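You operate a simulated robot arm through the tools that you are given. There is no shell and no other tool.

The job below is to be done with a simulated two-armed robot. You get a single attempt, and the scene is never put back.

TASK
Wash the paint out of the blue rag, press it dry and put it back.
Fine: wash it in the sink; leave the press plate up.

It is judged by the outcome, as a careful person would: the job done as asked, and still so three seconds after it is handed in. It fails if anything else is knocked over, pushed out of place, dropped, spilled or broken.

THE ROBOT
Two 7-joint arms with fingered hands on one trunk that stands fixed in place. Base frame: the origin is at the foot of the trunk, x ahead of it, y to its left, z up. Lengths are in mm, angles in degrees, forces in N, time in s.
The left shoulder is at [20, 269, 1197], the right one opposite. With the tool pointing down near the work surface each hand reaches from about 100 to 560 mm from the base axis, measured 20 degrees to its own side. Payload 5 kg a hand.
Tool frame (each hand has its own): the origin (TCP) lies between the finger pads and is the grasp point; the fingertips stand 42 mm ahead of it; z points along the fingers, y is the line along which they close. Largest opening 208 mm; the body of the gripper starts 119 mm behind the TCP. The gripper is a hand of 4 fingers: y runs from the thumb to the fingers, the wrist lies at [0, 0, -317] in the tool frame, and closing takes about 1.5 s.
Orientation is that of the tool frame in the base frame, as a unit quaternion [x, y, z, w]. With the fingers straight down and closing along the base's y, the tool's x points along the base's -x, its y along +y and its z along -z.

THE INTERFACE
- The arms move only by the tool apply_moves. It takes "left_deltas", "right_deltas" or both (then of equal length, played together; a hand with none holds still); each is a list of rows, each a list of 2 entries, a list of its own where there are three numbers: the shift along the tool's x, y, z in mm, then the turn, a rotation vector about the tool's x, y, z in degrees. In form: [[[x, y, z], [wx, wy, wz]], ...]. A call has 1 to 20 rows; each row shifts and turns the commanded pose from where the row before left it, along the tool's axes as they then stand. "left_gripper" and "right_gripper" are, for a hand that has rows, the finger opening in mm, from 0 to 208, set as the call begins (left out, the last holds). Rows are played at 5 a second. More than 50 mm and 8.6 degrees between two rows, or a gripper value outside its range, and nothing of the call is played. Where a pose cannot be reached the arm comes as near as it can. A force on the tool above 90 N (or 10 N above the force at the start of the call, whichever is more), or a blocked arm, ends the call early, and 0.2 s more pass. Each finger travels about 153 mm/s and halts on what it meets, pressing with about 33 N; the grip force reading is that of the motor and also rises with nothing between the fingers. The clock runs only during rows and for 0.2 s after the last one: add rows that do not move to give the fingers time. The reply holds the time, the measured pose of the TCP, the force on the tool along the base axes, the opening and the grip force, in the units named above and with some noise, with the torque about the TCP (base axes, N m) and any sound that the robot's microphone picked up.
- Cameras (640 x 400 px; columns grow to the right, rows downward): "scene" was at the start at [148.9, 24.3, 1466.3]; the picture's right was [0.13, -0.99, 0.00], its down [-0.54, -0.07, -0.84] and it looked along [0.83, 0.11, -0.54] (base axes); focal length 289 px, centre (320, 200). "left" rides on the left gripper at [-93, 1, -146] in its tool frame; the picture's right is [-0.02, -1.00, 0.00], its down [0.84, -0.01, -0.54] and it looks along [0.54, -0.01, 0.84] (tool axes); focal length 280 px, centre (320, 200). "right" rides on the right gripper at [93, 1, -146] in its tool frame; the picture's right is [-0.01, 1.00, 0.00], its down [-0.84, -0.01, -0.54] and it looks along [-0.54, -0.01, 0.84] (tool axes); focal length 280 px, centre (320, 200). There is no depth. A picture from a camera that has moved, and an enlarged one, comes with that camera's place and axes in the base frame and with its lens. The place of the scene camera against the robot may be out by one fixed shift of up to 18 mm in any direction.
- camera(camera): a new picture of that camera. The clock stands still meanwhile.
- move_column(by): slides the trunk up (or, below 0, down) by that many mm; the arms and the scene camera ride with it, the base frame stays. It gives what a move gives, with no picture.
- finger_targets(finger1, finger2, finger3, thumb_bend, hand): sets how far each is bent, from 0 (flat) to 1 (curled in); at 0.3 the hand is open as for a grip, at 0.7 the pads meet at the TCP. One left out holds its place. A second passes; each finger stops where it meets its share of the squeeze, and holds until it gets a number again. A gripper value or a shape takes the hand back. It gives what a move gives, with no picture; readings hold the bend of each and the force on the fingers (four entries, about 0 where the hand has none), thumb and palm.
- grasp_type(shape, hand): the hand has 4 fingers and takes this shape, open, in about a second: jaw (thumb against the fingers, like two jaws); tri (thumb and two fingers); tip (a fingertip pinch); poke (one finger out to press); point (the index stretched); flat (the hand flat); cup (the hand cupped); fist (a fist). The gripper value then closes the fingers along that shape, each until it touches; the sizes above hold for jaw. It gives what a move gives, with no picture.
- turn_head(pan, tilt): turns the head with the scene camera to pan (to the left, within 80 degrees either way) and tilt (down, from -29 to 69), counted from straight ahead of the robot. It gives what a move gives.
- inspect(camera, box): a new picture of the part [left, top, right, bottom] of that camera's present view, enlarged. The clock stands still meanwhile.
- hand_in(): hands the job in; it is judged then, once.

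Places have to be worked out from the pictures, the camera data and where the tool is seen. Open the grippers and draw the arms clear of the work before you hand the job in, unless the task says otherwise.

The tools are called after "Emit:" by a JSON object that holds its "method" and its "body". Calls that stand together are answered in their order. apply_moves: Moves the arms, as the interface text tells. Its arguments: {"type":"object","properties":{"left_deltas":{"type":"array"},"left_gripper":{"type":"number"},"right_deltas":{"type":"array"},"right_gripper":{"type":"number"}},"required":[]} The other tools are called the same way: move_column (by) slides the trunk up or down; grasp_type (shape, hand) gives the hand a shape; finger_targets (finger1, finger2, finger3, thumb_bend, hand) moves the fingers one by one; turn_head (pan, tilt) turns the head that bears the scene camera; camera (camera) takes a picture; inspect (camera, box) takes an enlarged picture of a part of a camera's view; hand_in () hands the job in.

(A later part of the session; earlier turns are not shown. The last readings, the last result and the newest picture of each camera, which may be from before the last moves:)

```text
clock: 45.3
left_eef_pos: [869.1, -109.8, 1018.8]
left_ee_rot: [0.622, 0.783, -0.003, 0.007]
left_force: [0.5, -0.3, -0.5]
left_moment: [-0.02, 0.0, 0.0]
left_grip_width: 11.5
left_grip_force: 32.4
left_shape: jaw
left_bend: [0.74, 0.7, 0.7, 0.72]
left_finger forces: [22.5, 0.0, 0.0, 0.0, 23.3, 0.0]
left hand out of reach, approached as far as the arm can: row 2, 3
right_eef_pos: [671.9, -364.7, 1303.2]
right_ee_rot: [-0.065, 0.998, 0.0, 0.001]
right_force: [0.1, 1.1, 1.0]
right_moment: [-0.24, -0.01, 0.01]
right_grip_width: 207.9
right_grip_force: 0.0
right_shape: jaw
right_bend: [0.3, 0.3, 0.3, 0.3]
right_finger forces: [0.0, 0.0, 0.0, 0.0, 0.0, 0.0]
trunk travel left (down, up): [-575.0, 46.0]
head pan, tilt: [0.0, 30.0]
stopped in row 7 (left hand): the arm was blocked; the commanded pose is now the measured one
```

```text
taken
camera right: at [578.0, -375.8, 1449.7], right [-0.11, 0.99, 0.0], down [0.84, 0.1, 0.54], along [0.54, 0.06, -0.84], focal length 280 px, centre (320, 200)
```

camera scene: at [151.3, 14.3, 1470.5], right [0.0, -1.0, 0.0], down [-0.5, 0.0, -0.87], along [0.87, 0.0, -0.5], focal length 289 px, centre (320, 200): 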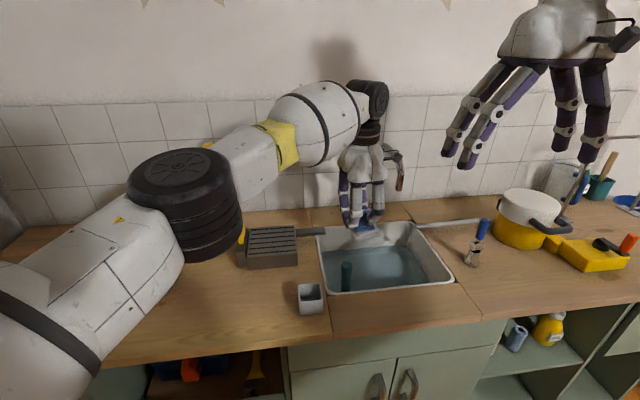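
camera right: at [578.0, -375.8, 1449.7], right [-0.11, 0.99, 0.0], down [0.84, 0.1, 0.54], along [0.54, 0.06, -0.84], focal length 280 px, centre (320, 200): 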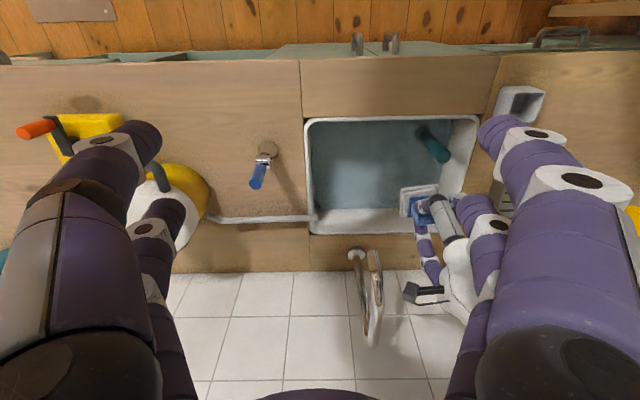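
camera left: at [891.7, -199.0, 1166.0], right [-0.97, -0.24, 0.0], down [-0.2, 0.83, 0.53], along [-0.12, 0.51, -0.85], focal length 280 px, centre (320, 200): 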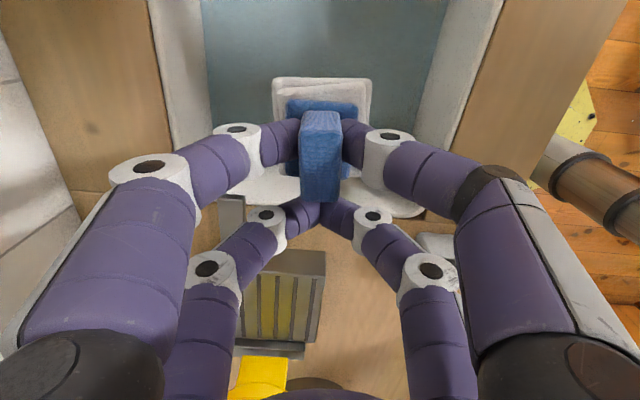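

The arm is at its vertical reach limit near (869,-110). Tilting the hand sideways about 30° brings the wrist closer, so I straighten its turn with the sink and tilt it here, above the rim.

Emit:
{"method": "apply_moves", "body": {"left_deltas": [[[0, -8, 0], [0, 0, 5.8]], [[0, -8, 0], [0, 0, 0]], [[0, 0, 0], [0, -6, 0]], [[0, 0, 0], [0, -6, 0]], [[0, 0, 0], [0, -6, 0]], [[0, 0, 0], [0, -6, 0]], [[0, 0, 0], [0, -6, 0]], [[0, 0, 0], [0, 0, 0]], [[0, 0, 0], [0, 0, 0]]]}}

Emit:
{"method": "camera", "body": {"camera": "scene"}}

Emit:
{"method": "camera", "body": {"camera": "right"}}

Emit:
{"method": "camera", "body": {"camera": "left"}}

```text
clock: 47.3
left_eef_pos: [850.9, -117.7, 1017.8]
left_ee_rot: [0.641, 0.721, -0.175, 0.199]
left_force: [-0.1, 1.1, -0.5]
left_moment: [0.0, -0.01, -0.01]
left_grip_width: 11.1
left_grip_force: 33.1
left_shape: jaw
left_bend: [0.74, 0.7, 0.7, 0.72]
left_finger forces: [22.4, 0.1, 0.1, 0.0, 22.6, 0.0]
right_eef_pos: [670.8, -365.1, 1304.1]
right_ee_rot: [-0.064, 0.998, 0.001, 0.0]
right_force: [0.6, 0.1, -0.1]
right_moment: [-0.07, 0.03, 0.0]
right_grip_width: 207.9
right_grip_force: 0.1
right_shape: jaw
right_bend: [0.3, 0.3, 0.3, 0.3]
right_finger forces: [0.1, 0.1, 0.1, 0.0, 0.0, 0.1]
trunk travel left (down, up): [-575.0, 46.0]
head pan, tilt: [0.0, 30.0]
```

```text
taken
camera scene: at [151.1, 13.6, 1470.5], right [0.0, -1.0, 0.0], down [-0.5, 0.0, -0.87], along [0.87, 0.0, -0.5], focal length 289 px, centre (320, 200)
```

scene: 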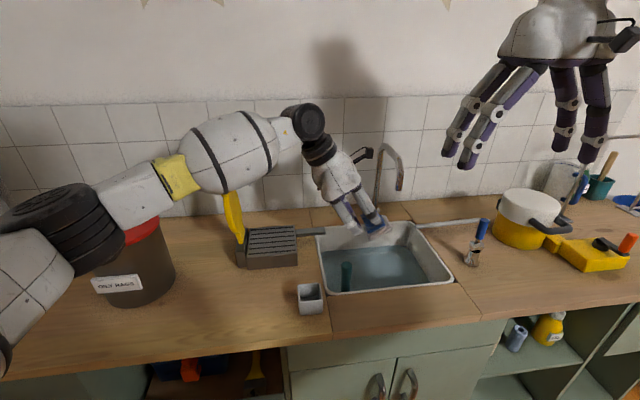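

```text
taken
camera right: at [577.9, -376.9, 1449.5], right [-0.11, 0.99, 0.0], down [0.84, 0.1, 0.54], along [0.54, 0.06, -0.84], focal length 280 px, centre (320, 200)
```

right: 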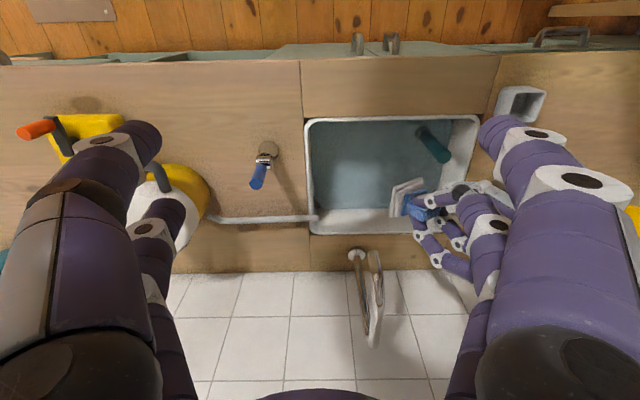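

```text
taken
camera left: at [852.9, -123.8, 1191.6], right [-0.99, -0.13, 0.0], down [-0.13, 0.99, 0.03], along [-0.01, 0.03, -1.0], focal length 280 px, centre (320, 200)
```

left: 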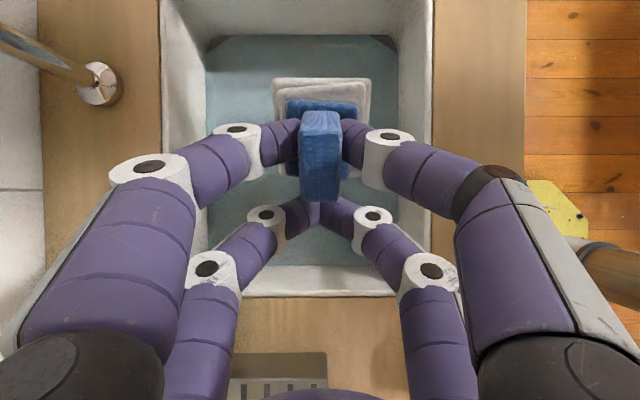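

The view straight down confirms the sink interior (about f 713–1000). I shift the rag further into the sink, away from the green standpipe, and reduce the tilt to about 15°.

Emit:
{"method": "apply_moves", "body": {"left_deltas": [[[-25.7, 10.3, 15.3], [0, 0, 0]], [[-25.7, 10.3, 15.3], [0, 0, 0]], [[0, 0, 0], [0, 8, 0]], [[0, 0, 0], [0, 8, 0]], [[0, 0, 0], [0, 0, 0]], [[0, 0, 0], [0, 0, 0]]]}}

Emit:
{"method": "camera", "body": {"camera": "scene"}}

Emit:
{"method": "camera", "body": {"camera": "right"}}

Emit:
{"method": "camera", "body": {"camera": "left"}}

```text
clock: 48.7
left_eef_pos: [878.2, -178.2, 1019.5]
left_ee_rot: [0.66, 0.741, -0.084, 0.098]
left_force: [-0.5, -0.9, -1.0]
left_moment: [0.17, -0.06, 0.0]
left_grip_width: 11.1
left_grip_force: 33.0
left_shape: jaw
left_bend: [0.74, 0.7, 0.7, 0.72]
left_finger forces: [22.2, 0.0, 0.0, 0.0, 22.3, 0.1]
right_eef_pos: [670.2, -368.2, 1302.5]
right_ee_rot: [-0.065, 0.998, 0.001, 0.001]
right_force: [-0.7, -1.8, -0.3]
right_moment: [0.1, -0.08, 0.01]
right_grip_width: 207.9
right_grip_force: 0.1
right_shape: jaw
right_bend: [0.3, 0.3, 0.3, 0.3]
right_finger forces: [0.1, 0.0, 0.0, 0.0, 0.0, 0.1]
trunk travel left (down, up): [-575.0, 46.0]
head pan, tilt: [0.0, 30.0]
```

```text
taken
camera scene: at [150.6, 12.0, 1470.6], right [0.0, -1.0, 0.0], down [-0.5, 0.0, -0.87], along [0.87, 0.0, -0.5], focal length 289 px, centre (320, 200)
```

scene: 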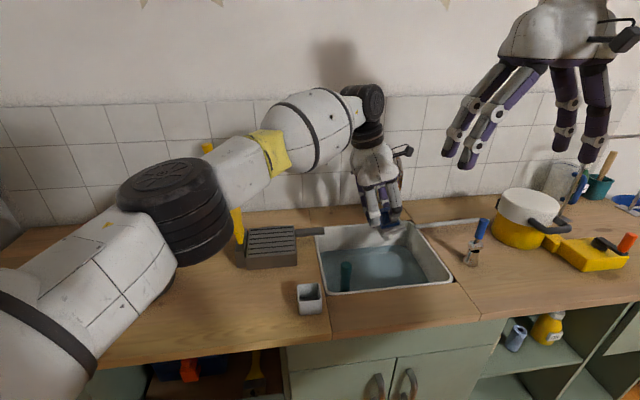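

```text
taken
camera right: at [576.9, -379.4, 1449.4], right [-0.11, 0.99, 0.0], down [0.84, 0.09, 0.54], along [0.54, 0.06, -0.84], focal length 280 px, centre (320, 200)
```

right: 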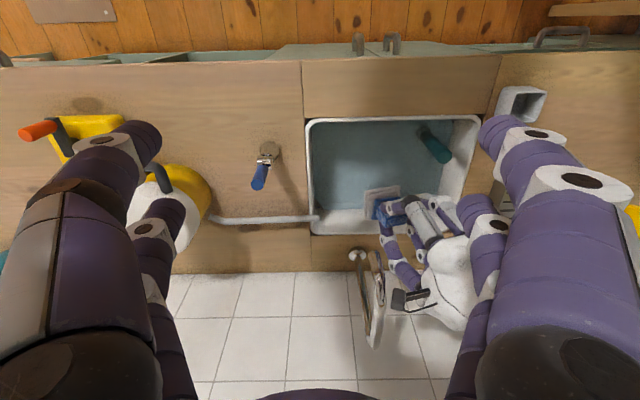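

```text
taken
camera left: at [885.1, -231.5, 1184.6], right [-0.99, -0.13, 0.0], down [-0.12, 0.94, 0.31], along [-0.04, 0.3, -0.95], focal length 280 px, centre (320, 200)
```

left: 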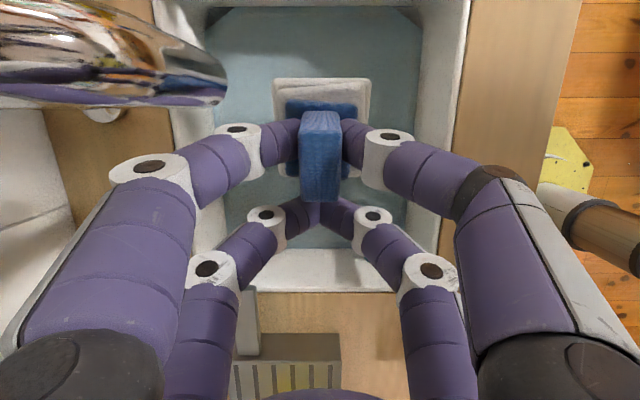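

The faucet spout tip sits near (912,-241,1078), close to the hand camera's path. I tilt back to 30° so the camera stays clear while passing that height, then lower the rag toward the basin in steps.

Emit:
{"method": "apply_moves", "body": {"left_deltas": [[[0, 0, 0], [0, -8, 0]], [[0, 0, 0], [0, -8, 0]], [[0, -10, 0], [0, 0, 0]], [[15.3, 0, 25.8], [0, 0, 0]], [[15.3, 0, 25.8], [0, 0, 0]], [[0, 0, 0], [0, 0, 0]], [[0, 0, 0], [0, 0, 0]]]}}

Emit:
{"method": "camera", "body": {"camera": "left"}}

Emit:
{"method": "camera", "body": {"camera": "right"}}

Emit:
{"method": "inspect", "body": {"camera": "scene", "box": [290, 110, 470, 310]}}

```text
clock: 50.3
left_eef_pos: [868.1, -177.9, 958.2]
left_ee_rot: [0.641, 0.721, -0.174, 0.2]
left_force: [0.0, 0.7, -0.6]
left_moment: [0.03, 0.0, -0.02]
left_grip_width: 11.5
left_grip_force: 33.1
left_shape: jaw
left_bend: [0.74, 0.7, 0.7, 0.72]
left_finger forces: [22.2, 0.0, 0.0, 0.0, 21.9, 0.0]
right_eef_pos: [670.3, -366.2, 1303.2]
right_ee_rot: [-0.064, 0.998, 0.001, 0.001]
right_force: [-0.1, -1.0, -0.2]
right_moment: [0.01, 0.0, -0.05]
right_grip_width: 207.8
right_grip_force: 0.0
right_shape: jaw
right_bend: [0.3, 0.3, 0.3, 0.3]
right_finger forces: [0.0, 0.0, 0.0, 0.0, 0.1, 0.1]
trunk travel left (down, up): [-575.0, 46.0]
head pan, tilt: [0.0, 30.0]
```

```text
taken
camera left: at [870.4, -183.5, 1131.6], right [-0.99, -0.13, 0.0], down [-0.13, 0.99, 0.03], along [-0.01, 0.03, -1.0], focal length 280 px, centre (320, 200)
```

left: 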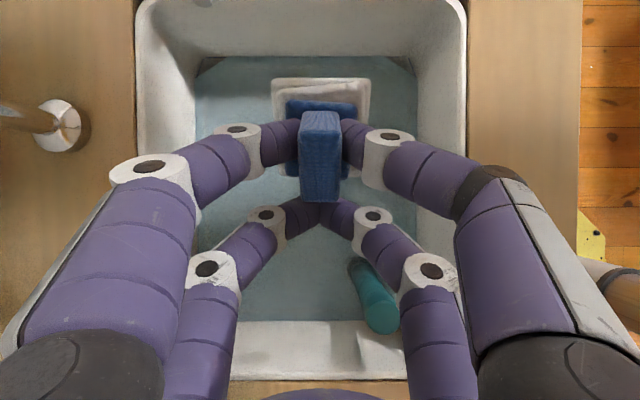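

```text
taken
camera right: at [577.6, -377.6, 1449.4], right [-0.11, 0.99, 0.0], down [0.84, 0.09, 0.54], along [0.54, 0.06, -0.84], focal length 280 px, centre (320, 200)
```

right: 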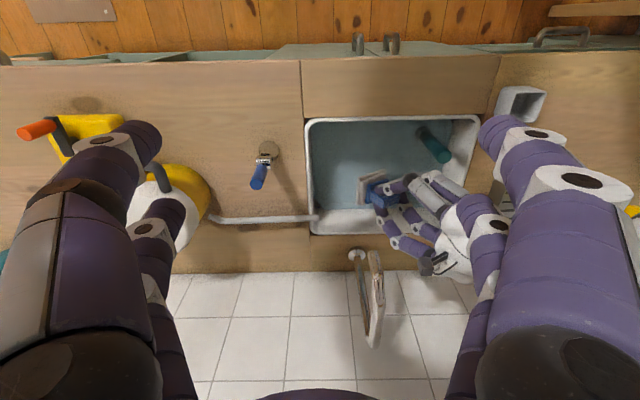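

```text
2.00 times, centred on (380, 210) of scene
camera zoom: at [151.0, 13.1, 1470.5], right [0.0, -1.0, 0.0], down [-0.5, 0.0, -0.87], along [0.87, 0.0, -0.5], focal length 579 px, centre (200, 180)
```

zoom: 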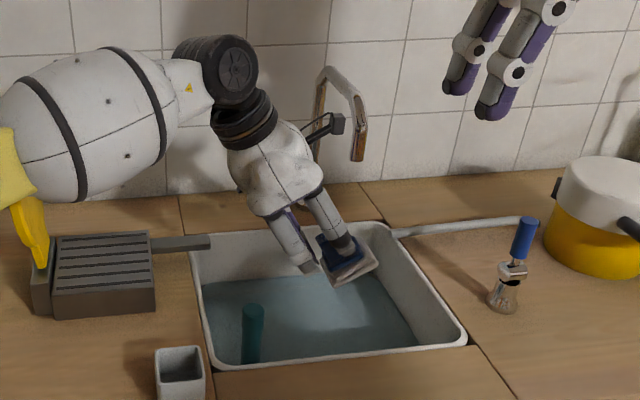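

Clear of the spout, and the standpipe is off to the side. I lower further in 30 mm rows to about z=838, where the rag's corner should reach the water.

Emit:
{"method": "apply_moves", "body": {"left_deltas": [[[15.3, 0, 25.8], [0, 0, 0]], [[15.3, 0, 25.8], [0, 0, 0]], [[15.3, 0, 25.8], [0, 0, 0]], [[15.3, 0, 25.8], [0, 0, 0]], [[0, 0, 0], [0, 0, 0]], [[0, 0, 0], [0, 0, 0]]]}}

Emit:
{"method": "camera", "body": {"camera": "left"}}

Emit:
{"method": "inspect", "body": {"camera": "scene", "box": [290, 110, 470, 310]}}

```text
clock: 51.7
left_eef_pos: [870.1, -176.0, 839.3]
left_ee_rot: [0.64, 0.721, -0.175, 0.201]
left_force: [-0.4, 0.2, -0.1]
left_moment: [-0.01, 0.0, -0.01]
left_grip_width: 11.2
left_grip_force: 33.0
left_shape: jaw
left_bend: [0.74, 0.7, 0.7, 0.72]
left_finger forces: [22.2, 0.1, 0.0, 0.0, 22.0, 0.1]
right_eef_pos: [670.5, -365.6, 1301.8]
right_ee_rot: [-0.064, 0.998, 0.0, 0.0]
right_force: [-0.6, 0.5, -0.5]
right_moment: [0.0, 0.0, -0.04]
right_grip_width: 208.2
right_grip_force: 0.1
right_shape: jaw
right_bend: [0.3, 0.3, 0.3, 0.3]
right_finger forces: [0.1, 0.0, 0.0, 0.0, 0.0, 0.0]
trunk travel left (down, up): [-575.0, 46.0]
head pan, tilt: [0.0, 30.0]
```

```text
taken
camera left: at [871.2, -182.1, 1012.7], right [-0.99, -0.13, 0.0], down [-0.13, 0.99, 0.03], along [-0.01, 0.03, -1.0], focal length 280 px, centre (320, 200)
```

left: 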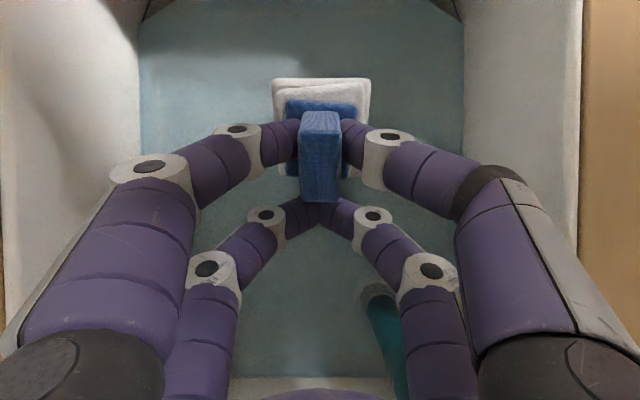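

```text
2.00 times, centred on (380, 210) of scene
camera zoom: at [151.0, 13.1, 1470.5], right [0.0, -1.0, 0.0], down [-0.5, 0.0, -0.87], along [0.87, 0.0, -0.5], focal length 579 px, centre (200, 180)
```

zoom: 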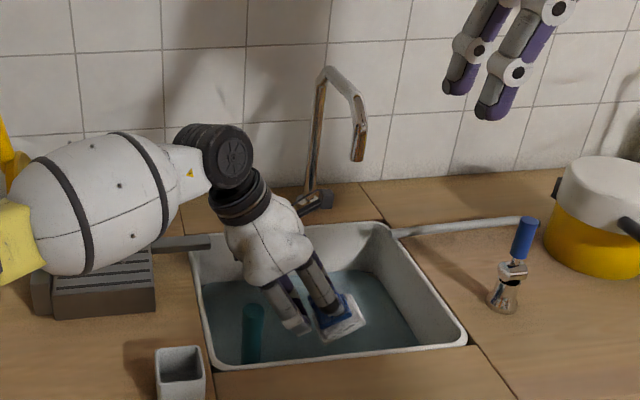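

The rag is at the water line. Before lowering the rest of the way I check the forearm against the press lever.

Emit:
{"method": "turn_head", "body": {"pan": 12, "tilt": 30}}

Emit:
{"method": "camera", "body": {"camera": "scene"}}

Emit:
{"method": "camera", "body": {"camera": "right"}}

```text
clock: 52.5
left_eef_pos: [868.7, -176.6, 841.0]
left_ee_rot: [0.639, 0.721, -0.175, 0.201]
left_force: [-0.9, 0.2, -0.6]
left_moment: [0.01, 0.0, -0.02]
left_grip_width: 11.2
left_grip_force: 32.9
left_shape: jaw
left_bend: [0.74, 0.7, 0.7, 0.72]
left_finger forces: [22.1, 0.0, 0.1, 0.0, 22.0, 0.1]
right_eef_pos: [670.6, -366.2, 1303.2]
right_ee_rot: [-0.062, 0.998, 0.001, -0.001]
right_force: [0.3, -0.5, -0.3]
right_moment: [0.05, 0.0, 0.04]
right_grip_width: 208.1
right_grip_force: 0.0
right_shape: jaw
right_bend: [0.3, 0.3, 0.3, 0.3]
right_finger forces: [0.0, 0.0, 0.0, 0.0, 0.0, 0.0]
trunk travel left (down, up): [-575.0, 46.0]
head pan, tilt: [12.0, 30.0]
```

```text
taken
camera scene: at [149.0, 31.8, 1470.5], right [0.21, -0.98, 0.0], down [-0.49, -0.1, -0.87], along [0.85, 0.18, -0.5], focal length 289 px, centre (320, 200)
```

scene: 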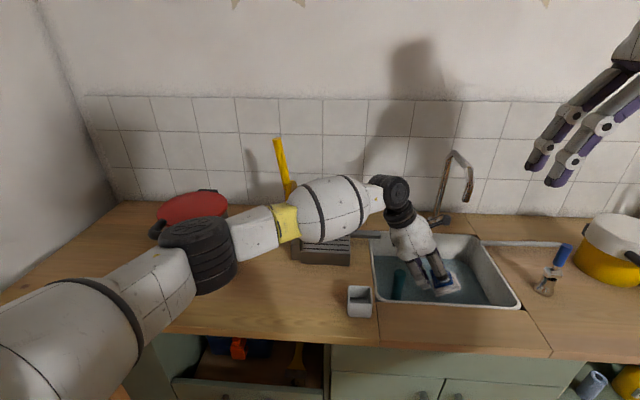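

```text
taken
camera right: at [577.6, -377.6, 1449.4], right [-0.11, 0.99, 0.0], down [0.84, 0.09, 0.54], along [0.54, 0.06, -0.84], focal length 280 px, centre (320, 200)
```

right: 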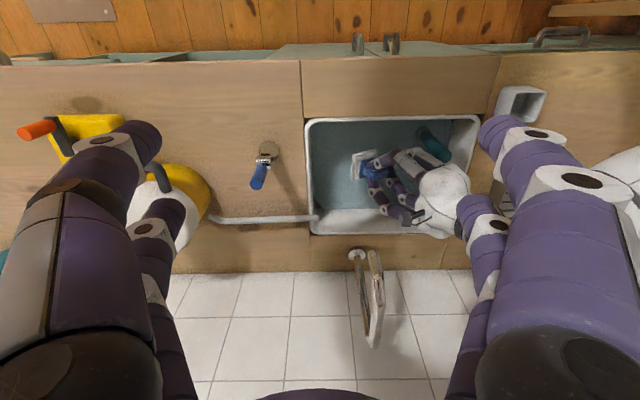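

The forearm is well clear of the lever and pot. I lower the rag into the water in small steps, watching the force for the basin floor.

Emit:
{"method": "apply_moves", "body": {"left_deltas": [[[7.6, 0, 12.9], [0, 0, 0]], [[7.6, 0, 12.9], [0, 0, 0]], [[3.8, 0, 6.4], [0, 0, 0]], [[0, 0, 0], [0, 0, 0]]]}}

Emit:
{"method": "camera", "body": {"camera": "left"}}

Emit:
{"method": "inspect", "body": {"camera": "scene", "box": [340, 200, 540, 340]}}

```text
clock: 53.5
left_eef_pos: [868.7, -176.5, 801.9]
left_ee_rot: [0.64, 0.721, -0.175, 0.2]
left_force: [0.0, -0.7, -0.5]
left_moment: [0.04, 0.0, 0.0]
left_grip_width: 11.3
left_grip_force: 33.1
left_shape: jaw
left_bend: [0.74, 0.7, 0.7, 0.72]
left_finger forces: [22.1, 0.0, 0.2, 0.1, 21.9, 0.0]
right_eef_pos: [670.3, -365.4, 1304.1]
right_ee_rot: [-0.064, 0.998, 0.001, 0.0]
right_force: [0.7, 0.6, 0.5]
right_moment: [0.04, -0.03, 0.0]
right_grip_width: 207.8
right_grip_force: 0.0
right_shape: jaw
right_bend: [0.3, 0.3, 0.3, 0.3]
right_finger forces: [0.0, 0.1, 0.1, 0.1, 0.0, 0.0]
trunk travel left (down, up): [-575.0, 46.0]
head pan, tilt: [12.0, 30.0]
```

```text
taken
camera left: at [871.1, -182.3, 974.7], right [-0.99, -0.13, 0.0], down [-0.13, 0.99, 0.03], along [-0.01, 0.03, -1.0], focal length 280 px, centre (320, 200)
```

left: 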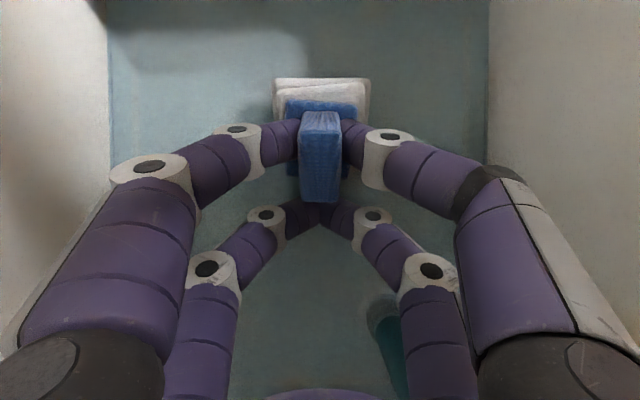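

```text
2.86 times, centred on (440, 270) of scene
camera zoom: at [148.8, 31.9, 1470.6], right [0.21, -0.98, 0.0], down [-0.49, -0.1, -0.87], along [0.85, 0.18, -0.5], focal length 826 px, centre (-23, 0)
```

zoom: 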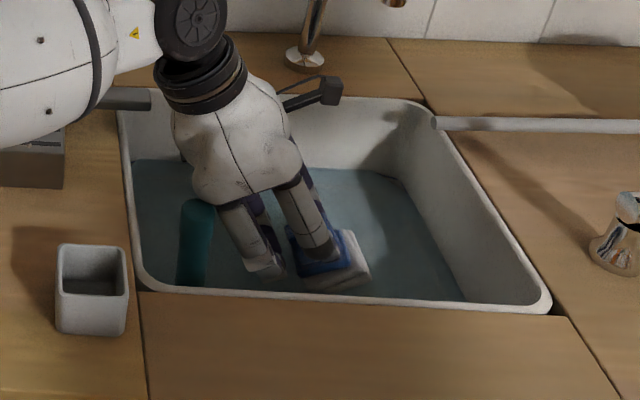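

No floor contact yet at z=802. The camera is now below the spout, so I take tilt off by 15° to lay the rag flatter under water and go a little lower.

Emit:
{"method": "apply_moves", "body": {"left_deltas": [[[0, 0, 0], [0, 7.5, 0]], [[0, 0, 0], [0, 7.5, 0]], [[1.3, 0, 4.8], [0, 0, 0]], [[1.3, 0, 4.8], [0, 0, 0]], [[0, 0, 0], [0, 0, 0]]]}}

Emit:
{"method": "camera", "body": {"camera": "left"}}

Emit:
{"method": "inspect", "body": {"camera": "scene", "box": [340, 170, 540, 330]}}

```text
clock: 54.6
left_eef_pos: [869.4, -177.3, 791.6]
left_ee_rot: [0.658, 0.74, -0.089, 0.105]
left_force: [0.4, -2.7, 5.2]
left_moment: [-0.15, -0.05, 0.03]
left_grip_width: 11.3
left_grip_force: 33.0
left_shape: jaw
left_bend: [0.74, 0.7, 0.7, 0.72]
left_finger forces: [24.4, 0.0, 0.0, 0.0, 22.9, 0.0]
right_eef_pos: [669.8, -365.8, 1303.8]
right_ee_rot: [-0.065, 0.998, 0.0, 0.001]
right_force: [-0.8, 0.8, -0.4]
right_moment: [0.0, -0.04, 0.0]
right_grip_width: 207.8
right_grip_force: 0.1
right_shape: jaw
right_bend: [0.3, 0.3, 0.3, 0.3]
right_finger forces: [0.1, 0.0, 0.1, 0.1, 0.0, 0.0]
trunk travel left (down, up): [-575.0, 46.0]
head pan, tilt: [12.0, 30.0]
```

```text
taken
camera left: at [876.0, -228.4, 958.4], right [-0.99, -0.13, 0.0], down [-0.13, 0.95, 0.29], along [-0.04, 0.29, -0.96], focal length 280 px, centre (320, 200)
```

left: 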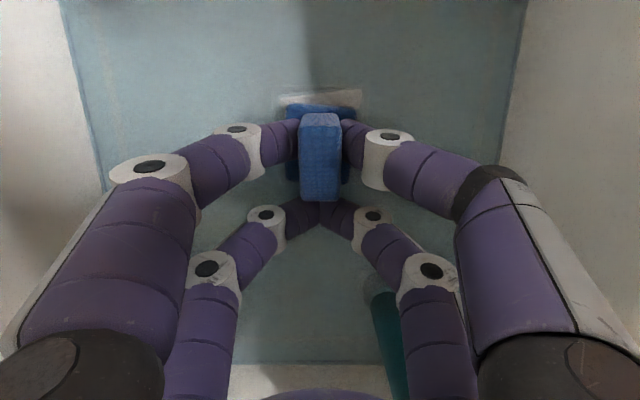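

```text
2.50 times, centred on (440, 250) of scene
camera zoom: at [148.3, 32.0, 1470.7], right [0.21, -0.98, 0.0], down [-0.49, -0.1, -0.87], along [0.85, 0.18, -0.5], focal length 723 px, centre (20, 75)
```

zoom: 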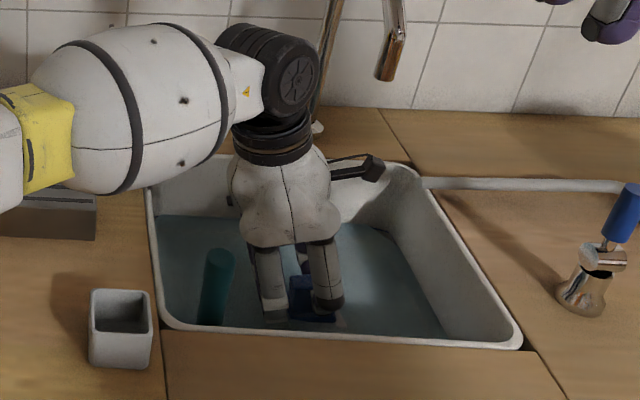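

The rag's edge touches the basin floor (5 N) and the pale part is now under water. I lift it a few mm and swish it back and forth to wash.

Emit:
{"method": "apply_moves", "body": {"left_deltas": [[[-1, 0, -4], [0, 0, 0]], [[0, 20, 0], [0, 0, 0]], [[0, -20, 0], [0, 0, 0]], [[0, -20, 0], [0, 0, 0]], [[0, 20, 0], [0, 0, 0]], [[0, 20, 0], [0, 0, 0]], [[0, -20, 0], [0, 0, 0]], [[0, -20, 0], [0, 0, 0]], [[0, 20, 0], [0, 0, 0]], [[-5, 0, -15], [0, 0, 0]], [[5, 0, 15], [0, 0, 0]], [[-5, 0, -15], [0, 0, 0]], [[5, 0, 15], [0, 0, 0]], [[0, 20, 0], [0, 0, 0]], [[0, -20, 0], [0, 0, 0]], [[0, -20, 0], [0, 0, 0]], [[0, 20, 0], [0, 0, 0]], [[0, 0, 0], [0, 0, 0]]]}}

Emit:
{"method": "camera", "body": {"camera": "left"}}

Emit:
{"method": "inspect", "body": {"camera": "scene", "box": [340, 170, 540, 330]}}

```text
clock: 58.5
left_eef_pos: [869.2, -177.8, 796.1]
left_ee_rot: [0.657, 0.741, -0.089, 0.105]
left_force: [0.0, 0.2, -0.7]
left_moment: [-0.02, -0.01, 0.0]
left_grip_width: 11.1
left_grip_force: 32.8
left_shape: jaw
left_bend: [0.74, 0.7, 0.7, 0.72]
left_finger forces: [22.3, 0.1, 0.0, 0.0, 22.3, 0.0]
right_eef_pos: [671.0, -365.6, 1304.2]
right_ee_rot: [-0.064, 0.998, 0.001, 0.001]
right_force: [0.2, 0.1, 0.2]
right_moment: [-0.01, -0.02, 0.02]
right_grip_width: 208.0
right_grip_force: 0.1
right_shape: jaw
right_bend: [0.3, 0.3, 0.3, 0.3]
right_finger forces: [0.0, 0.1, 0.1, 0.0, 0.0, 0.0]
trunk travel left (down, up): [-575.0, 46.0]
head pan, tilt: [12.0, 30.0]
```

```text
taken
camera left: at [877.1, -227.7, 961.9], right [-0.99, -0.13, 0.0], down [-0.13, 0.95, 0.29], along [-0.04, 0.29, -0.96], focal length 280 px, centre (320, 200)
```

left: 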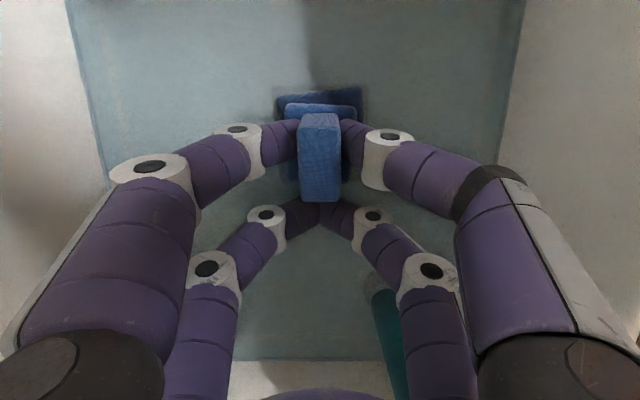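

```text
2.50 times, centred on (440, 250) of scene
camera zoom: at [148.6, 32.1, 1470.6], right [0.21, -0.98, 0.0], down [-0.49, -0.1, -0.87], along [0.85, 0.18, -0.5], focal length 723 px, centre (20, 75)
```

zoom: 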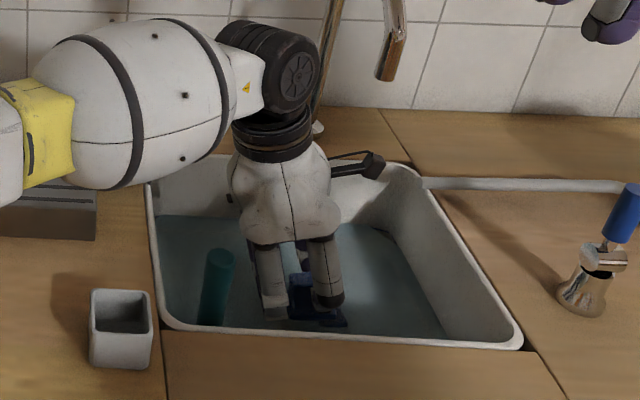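

The pale layers have turned blue — the white was the paint. I swish another round to get it fully clean, then look.

Emit:
{"method": "apply_moves", "body": {"left_deltas": [[[0, 20, 0], [0, 0, 0]], [[0, -20, 0], [0, 0, 0]], [[0, -20, 0], [0, 0, 0]], [[0, 20, 0], [0, 0, 0]], [[0, 20, 0], [0, 0, 0]], [[0, -20, 0], [0, 0, 0]], [[0, -20, 0], [0, 0, 0]], [[0, 20, 0], [0, 0, 0]], [[-5, 0, -15], [0, 0, 0]], [[5, 0, 15], [0, 0, 0]], [[0, 20, 0], [0, 0, 0]], [[0, -20, 0], [0, 0, 0]], [[0, -20, 0], [0, 0, 0]], [[0, 20, 0], [0, 0, 0]], [[0, 20, 0], [0, 0, 0]], [[0, -20, 0], [0, 0, 0]], [[0, 0, 0], [0, 0, 0]]]}}

Emit:
{"method": "camera", "body": {"camera": "left"}}

Emit:
{"method": "inspect", "body": {"camera": "left", "box": [250, 70, 390, 220]}}

```text
clock: 62.0
left_eef_pos: [867.8, -179.0, 795.2]
left_ee_rot: [0.658, 0.741, -0.089, 0.105]
left_force: [0.3, -0.8, -0.2]
left_moment: [0.05, -0.03, 0.01]
left_grip_width: 11.1
left_grip_force: 33.6
left_shape: jaw
left_bend: [0.74, 0.7, 0.7, 0.72]
left_finger forces: [22.2, 0.0, 0.0, 0.0, 22.1, 0.0]
right_eef_pos: [669.9, -366.7, 1302.5]
right_ee_rot: [-0.064, 0.998, 0.001, 0.0]
right_force: [0.4, -0.9, -0.7]
right_moment: [0.07, -0.05, 0.03]
right_grip_width: 207.9
right_grip_force: 0.1
right_shape: jaw
right_bend: [0.3, 0.3, 0.3, 0.3]
right_finger forces: [0.0, 0.0, 0.0, 0.1, 0.0, 0.1]
trunk travel left (down, up): [-575.0, 46.0]
head pan, tilt: [12.0, 30.0]
```

```text
taken
camera left: at [874.8, -229.3, 961.1], right [-0.99, -0.13, 0.0], down [-0.13, 0.95, 0.29], along [-0.04, 0.29, -0.96], focal length 280 px, centre (320, 200)
```

left: 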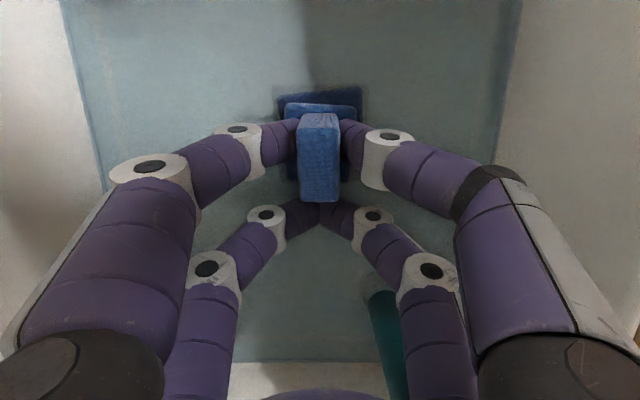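

```text
2.67 times, centred on (320, 145) of left
camera zoom: at [874.8, -229.3, 961.1], right [-0.99, -0.13, 0.0], down [-0.13, 0.95, 0.29], along [-0.04, 0.29, -0.96], focal length 748 px, centre (320, 347)
```

zoom: 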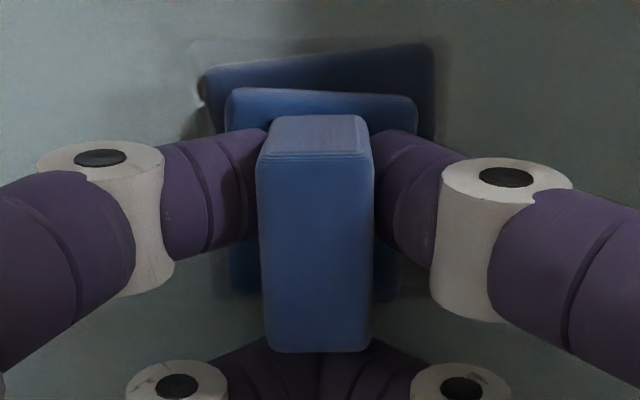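

There's still a faint pale outline at the bottom layer. I tilt back and lift the rag just out of the water, still over the basin, to inspect it.

Emit:
{"method": "apply_moves", "body": {"left_deltas": [[[0, 0, -6], [0, 0, 0]], [[0, 0, 0], [0, -7.5, 0]], [[0, 0, 0], [0, -7.5, 0]], [[-12.8, 0, -21.5], [0, 0, 0]], [[-12.8, 0, -21.5], [0, 0, 0]], [[-12.8, 0, -21.5], [0, 0, 0]], [[-12.8, 0, -21.5], [0, 0, 0]], [[0, 0, 0], [0, 0, 0]], [[0, 0, 0], [0, 0, 0]]]}}

Emit:
{"method": "camera", "body": {"camera": "left"}}

Emit:
{"method": "inspect", "body": {"camera": "left", "box": [250, 50, 390, 220]}}

Emit:
{"method": "inspect", "body": {"camera": "scene", "box": [360, 200, 520, 320]}}

Emit:
{"method": "inspect", "body": {"camera": "right", "box": [300, 100, 500, 250]}}

```text
clock: 64.0
left_eef_pos: [867.0, -176.0, 900.6]
left_ee_rot: [0.641, 0.72, -0.175, 0.2]
left_force: [-0.2, 0.4, -0.4]
left_moment: [0.03, 0.03, 0.02]
left_grip_width: 11.2
left_grip_force: 33.3
left_shape: jaw
left_bend: [0.74, 0.7, 0.7, 0.72]
left_finger forces: [22.0, 0.0, 0.0, 0.1, 21.8, 0.0]
right_eef_pos: [671.7, -366.2, 1303.2]
right_ee_rot: [-0.063, 0.998, 0.001, 0.0]
right_force: [0.0, 0.5, 1.4]
right_moment: [0.01, 0.02, -0.01]
right_grip_width: 207.9
right_grip_force: 0.0
right_shape: jaw
right_bend: [0.3, 0.3, 0.3, 0.3]
right_finger forces: [0.1, 0.1, 0.0, 0.0, 0.0, 0.0]
trunk travel left (down, up): [-575.0, 46.0]
head pan, tilt: [12.0, 30.0]
```

```text
taken
camera left: at [869.7, -181.8, 1074.8], right [-0.99, -0.13, 0.0], down [-0.13, 0.99, 0.03], along [-0.01, 0.03, -1.0], focal length 280 px, centre (320, 200)
```

left: 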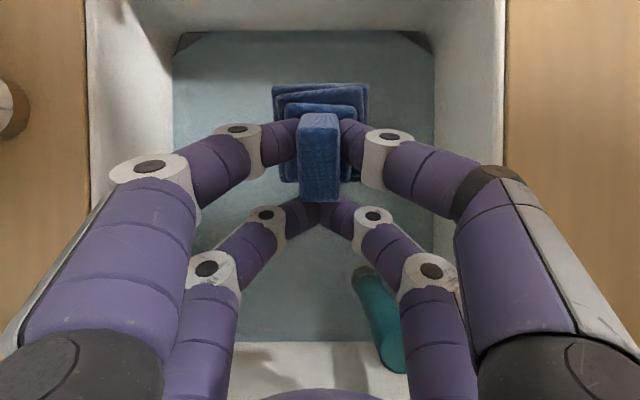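

```text
2.35 times, centred on (320, 135) of left
camera zoom: at [869.7, -181.8, 1074.8], right [-0.99, -0.13, 0.0], down [-0.13, 0.99, 0.03], along [-0.01, 0.03, -1.0], focal length 660 px, centre (320, 353)
```

zoom: 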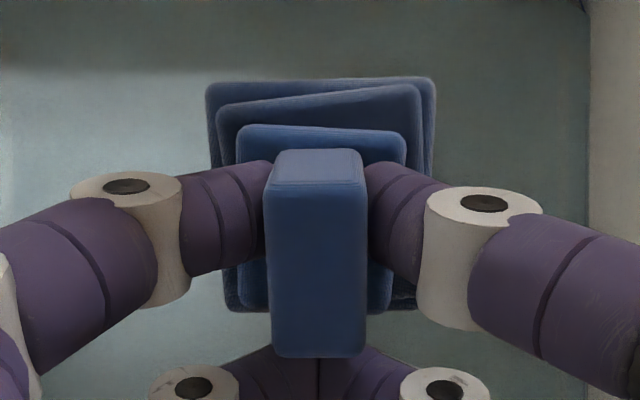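

```text
3.33 times, centred on (440, 260) of scene
camera zoom: at [148.8, 32.0, 1470.6], right [0.21, -0.98, 0.0], down [-0.49, -0.1, -0.87], along [0.85, 0.18, -0.5], focal length 964 px, centre (-80, 0)
```

zoom: 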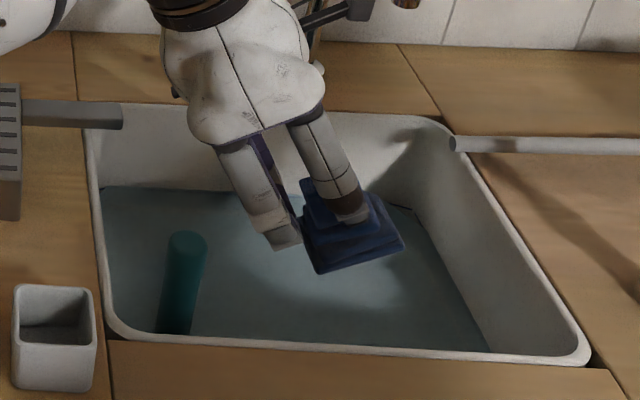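

```text
2.67 times, centred on (400, 175) of right
camera zoom: at [577.4, -377.6, 1449.6], right [-0.11, 0.99, 0.0], down [0.84, 0.09, 0.54], along [0.54, 0.06, -0.84], focal length 748 px, centre (107, 267)
```

zoom: 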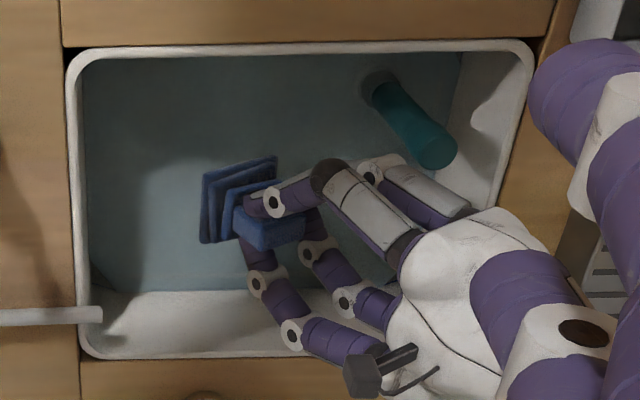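

The rag is now blue all over, no paint left. I hold it over the basin for a few seconds so it drips off there.

Emit:
{"method": "apply_moves", "body": {"left_deltas": [[[0, 0, 0], [0, 0, 0]], [[0, 0, 0], [0, 0, 0]], [[0, 0, 0], [0, 0, 0]], [[0, 0, 0], [0, 0, 0]], [[0, 0, 0], [0, 0, 0]], [[0, 0, 0], [0, 0, 0]], [[0, 0, 0], [0, 0, 0]], [[0, 0, 0], [0, 0, 0]], [[0, 0, 0], [0, 0, 0]], [[0, 0, 0], [0, 0, 0]], [[0, 0, 0], [0, 0, 0]], [[0, 0, 0], [0, 0, 0]], [[0, 0, 0], [0, 0, 0]], [[0, 0, 0], [0, 0, 0]], [[0, 0, 0], [0, 0, 0]], [[0, 0, 0], [0, 0, 0]], [[0, 0, 0], [0, 0, 0]], [[0, 0, 0], [0, 0, 0]]]}}

Emit:
{"method": "inspect", "body": {"camera": "scene", "box": [240, 120, 420, 280]}}

Emit:
{"method": "inspect", "body": {"camera": "scene", "box": [390, 210, 490, 310]}}

```text
clock: 67.8
left_eef_pos: [869.0, -176.6, 902.3]
left_ee_rot: [0.64, 0.721, -0.174, 0.2]
left_force: [-0.5, 0.2, -1.9]
left_moment: [0.02, 0.0, 0.01]
left_grip_width: 11.0
left_grip_force: 33.1
left_shape: jaw
left_bend: [0.74, 0.7, 0.7, 0.72]
left_finger forces: [22.1, 0.1, 0.0, 0.1, 21.7, 0.1]
right_eef_pos: [670.7, -366.5, 1303.9]
right_ee_rot: [-0.063, 0.998, 0.0, 0.0]
right_force: [0.7, -1.5, -0.2]
right_moment: [-0.01, -0.02, 0.02]
right_grip_width: 207.7
right_grip_force: 0.1
right_shape: jaw
right_bend: [0.3, 0.3, 0.3, 0.3]
right_finger forces: [0.0, 0.1, 0.0, 0.0, 0.1, 0.1]
trunk travel left (down, up): [-575.0, 46.0]
head pan, tilt: [12.0, 30.0]
```

```text
2.50 times, centred on (330, 200) of scene
camera zoom: at [149.0, 31.9, 1470.5], right [0.21, -0.98, 0.0], down [-0.49, -0.1, -0.87], along [0.85, 0.18, -0.5], focal length 723 px, centre (295, 200)
```

zoom: 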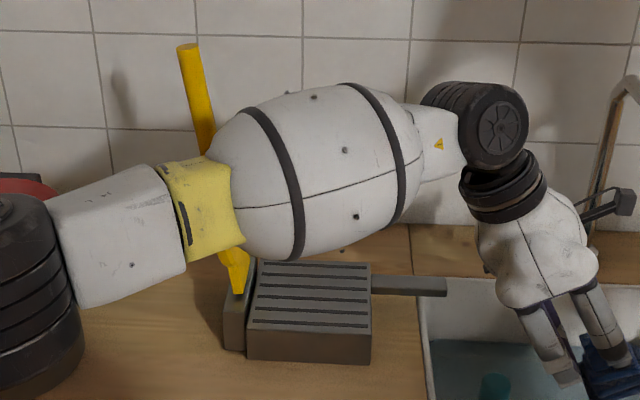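

```text
4.00 times, centred on (440, 260) of scene
camera zoom: at [149.0, 31.9, 1470.5], right [0.21, -0.98, 0.0], down [-0.49, -0.1, -0.87], along [0.85, 0.18, -0.5], focal length 1157 px, centre (-160, -40)
```

zoom: 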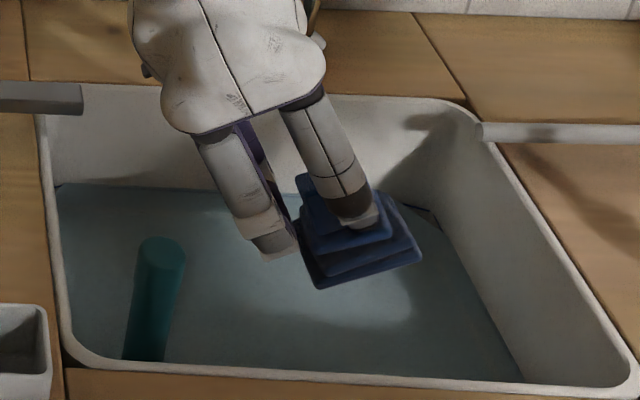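

Dripped off. Now I raise the rag above rim and spout height, move left toward the press and take the tilt off there.

Emit:
{"method": "apply_moves", "body": {"left_deltas": [[[-15.3, 0, -25.8], [0, 0, 0]], [[-15.3, 0, -25.8], [0, 0, 0]], [[-15.3, 0, -25.8], [0, 0, 0]], [[-15.3, 0, -25.8], [0, 0, 0]], [[-7, 0, -12], [0, 0, 0]], [[37.3, -0.5, -22.2], [0, 0, 0]], [[37.3, -0.5, -22.2], [0, 0, 0]], [[37.3, -0.5, -22.2], [0, 0, 0]], [[0, 0, 0], [0, 7.6, 0]], [[0, 0, 0], [0, 7.6, 0]], [[0, 0, 0], [0, 7.6, 0]], [[0, 0, 0], [0, 7.6, 0]], [[0, 0, 0], [0, 0, 0]]]}}

Emit:
{"method": "camera", "body": {"camera": "scene"}}

Emit:
{"method": "camera", "body": {"camera": "left"}}

Emit:
{"method": "camera", "body": {"camera": "right"}}

```text
clock: 70.7
left_eef_pos: [853.0, -45.8, 1034.7]
left_ee_rot: [0.664, 0.748, -0.002, 0.003]
left_force: [-0.3, 0.3, -0.6]
left_moment: [-0.07, 0.03, -0.01]
left_grip_width: 11.0
left_grip_force: 33.2
left_shape: jaw
left_bend: [0.74, 0.7, 0.7, 0.72]
left_finger forces: [22.1, 0.0, 0.0, 0.1, 21.2, 0.0]
right_eef_pos: [672.2, -365.0, 1302.4]
right_ee_rot: [-0.064, 0.998, 0.0, 0.0]
right_force: [0.4, 0.3, 0.5]
right_moment: [-0.1, 0.07, 0.04]
right_grip_width: 207.8
right_grip_force: 0.1
right_shape: jaw
right_bend: [0.3, 0.3, 0.3, 0.3]
right_finger forces: [0.0, 0.0, 0.0, 0.1, 0.0, 0.0]
trunk travel left (down, up): [-575.0, 46.0]
head pan, tilt: [12.0, 30.0]
```

```text
taken
camera scene: at [149.2, 32.6, 1470.5], right [0.21, -0.98, 0.0], down [-0.49, -0.1, -0.87], along [0.85, 0.18, -0.5], focal length 289 px, centre (320, 200)
```

scene: 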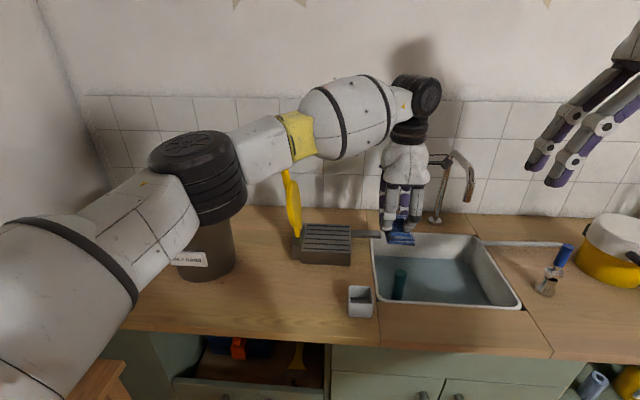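

```text
taken
camera left: at [864.2, -137.7, 1181.2], right [-0.99, -0.14, 0.0], down [-0.12, 0.84, 0.53], along [-0.07, 0.53, -0.85], focal length 280 px, centre (320, 200)
```

left: 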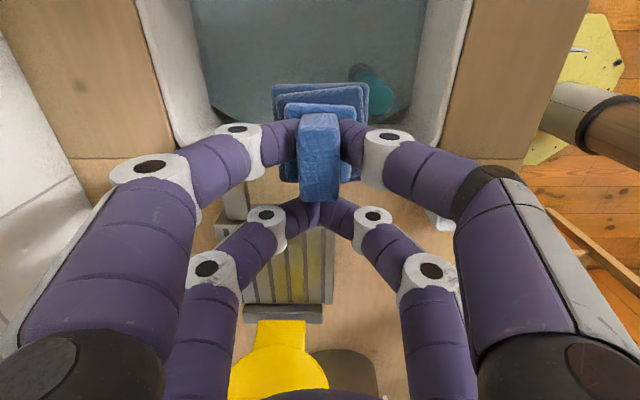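

```text
taken
camera right: at [578.2, -376.1, 1449.4], right [-0.12, 0.99, 0.0], down [0.84, 0.1, 0.54], along [0.54, 0.06, -0.84], focal length 280 px, centre (320, 200)
```

right: 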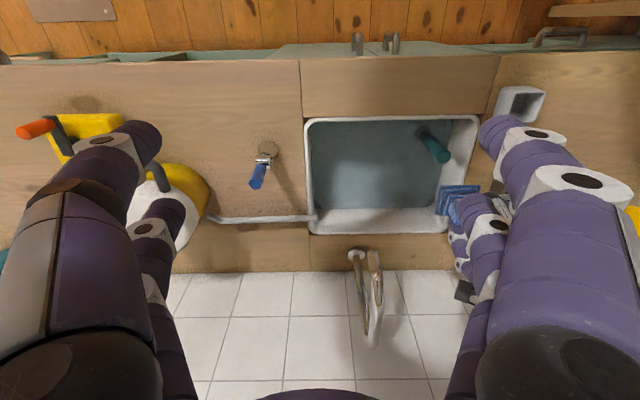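

The left camera now shows the press well: slats about f 818–962, l −27…117 at z≈903, lever hinge at the left end. I carry the rag over the slats' middle at safe height.

Emit:
{"method": "apply_moves", "body": {"left_deltas": [[[42.8, 9.6, 0], [0, 0, 0]], [[42.8, 9.6, 0], [0, 0, 0]], [[42.8, 9.6, 0], [0, 0, 0]], [[42.8, 9.6, 0], [0, 0, 0]], [[0, 0, 0], [0, 0, 0]], [[0, 0, 0], [0, 0, 0]]]}}

Emit:
{"method": "camera", "body": {"camera": "scene"}}

Emit:
{"method": "camera", "body": {"camera": "left"}}

```text
clock: 72.0
left_eef_pos: [867.6, 128.4, 1033.3]
left_ee_rot: [0.663, 0.748, -0.001, 0.004]
left_force: [0.0, 1.4, -0.3]
left_moment: [-0.08, -0.01, -0.04]
left_grip_width: 11.1
left_grip_force: 33.4
left_shape: jaw
left_bend: [0.74, 0.7, 0.7, 0.72]
left_finger forces: [22.0, 0.1, 0.0, 0.0, 21.1, 0.1]
right_eef_pos: [670.9, -364.6, 1304.9]
right_ee_rot: [-0.065, 0.998, 0.0, 0.0]
right_force: [1.0, 1.2, 0.4]
right_moment: [-0.07, 0.03, 0.03]
right_grip_width: 207.8
right_grip_force: 0.1
right_shape: jaw
right_bend: [0.3, 0.3, 0.3, 0.3]
right_finger forces: [0.0, 0.1, 0.1, 0.0, 0.0, 0.0]
trunk travel left (down, up): [-575.0, 46.0]
head pan, tilt: [12.0, 30.0]
```

```text
taken
camera scene: at [149.0, 32.7, 1470.5], right [0.21, -0.98, 0.0], down [-0.49, -0.1, -0.87], along [0.85, 0.18, -0.5], focal length 289 px, centre (320, 200)
```

scene: 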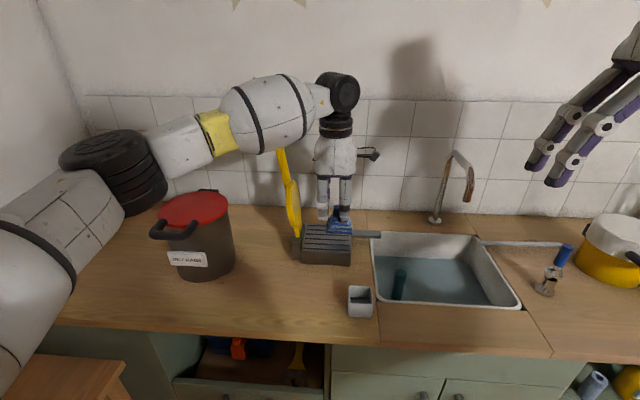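

```text
taken
camera left: at [879.9, 36.3, 1180.1], right [-0.99, -0.13, 0.0], down [-0.12, 0.84, 0.53], along [-0.07, 0.53, -0.85], focal length 280 px, centre (320, 200)
```

left: 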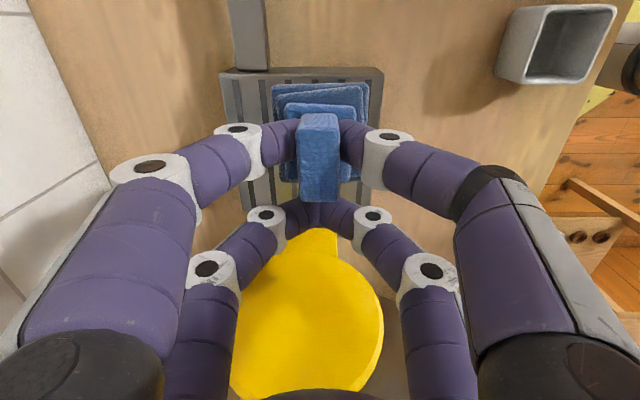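

Rag is over the slats but about 40 mm short of centre. I shift it 42 mm left and 11 mm forward, and start lowering.

Emit:
{"method": "apply_moves", "body": {"left_deltas": [[[21, 5.5, 0], [0, 0, 0]], [[21.5, 5.5, 0], [0, 0, 0]], [[0, 0, 20], [0, 0, 0]], [[0, 0, 15], [0, 0, 0]], [[0, 0, 0], [0, 0, 0]], [[0, 0, 0], [0, 0, 0]]]}}

Emit:
{"method": "camera", "body": {"camera": "left"}}

Emit:
{"method": "inspect", "body": {"camera": "scene", "box": [250, 130, 410, 270]}}

```text
clock: 73.5
left_eef_pos: [873.5, 171.9, 1001.0]
left_ee_rot: [0.664, 0.748, -0.001, 0.005]
left_force: [0.4, 0.4, -0.6]
left_moment: [0.01, -0.01, 0.01]
left_grip_width: 10.8
left_grip_force: 33.1
left_shape: jaw
left_bend: [0.74, 0.7, 0.7, 0.72]
left_finger forces: [22.2, 0.0, 0.0, 0.0, 21.2, 0.0]
right_eef_pos: [671.2, -367.4, 1302.9]
right_ee_rot: [-0.064, 0.998, 0.001, 0.0]
right_force: [1.4, 0.4, 0.1]
right_moment: [-0.06, 0.0, 0.0]
right_grip_width: 207.8
right_grip_force: 0.0
right_shape: jaw
right_bend: [0.3, 0.3, 0.3, 0.3]
right_finger forces: [0.0, 0.1, 0.0, 0.1, 0.0, 0.0]
trunk travel left (down, up): [-575.0, 46.0]
head pan, tilt: [12.0, 30.0]
```

```text
taken
camera left: at [886.7, 79.1, 1146.5], right [-0.99, -0.13, 0.0], down [-0.12, 0.84, 0.53], along [-0.07, 0.53, -0.85], focal length 280 px, centre (320, 200)
```

left: 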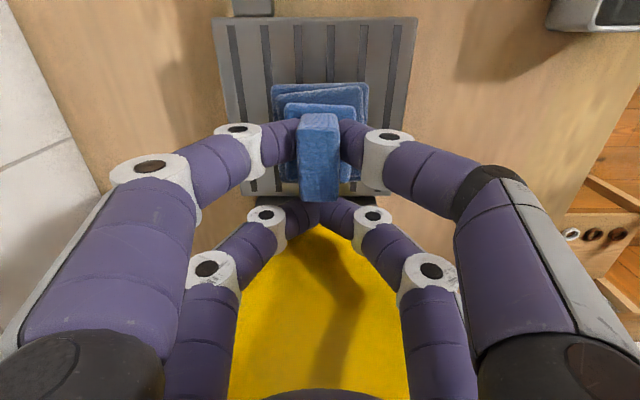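

```text
2.86 times, centred on (330, 200) of scene
camera zoom: at [149.0, 32.0, 1470.5], right [0.21, -0.98, 0.0], down [-0.49, -0.1, -0.87], along [0.85, 0.18, -0.5], focal length 826 px, centre (291, 200)
```

zoom: 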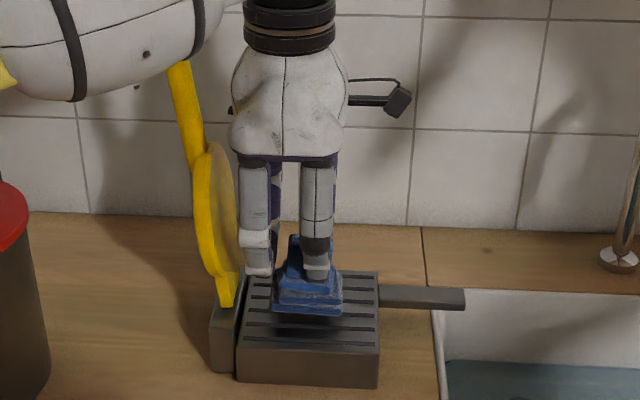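

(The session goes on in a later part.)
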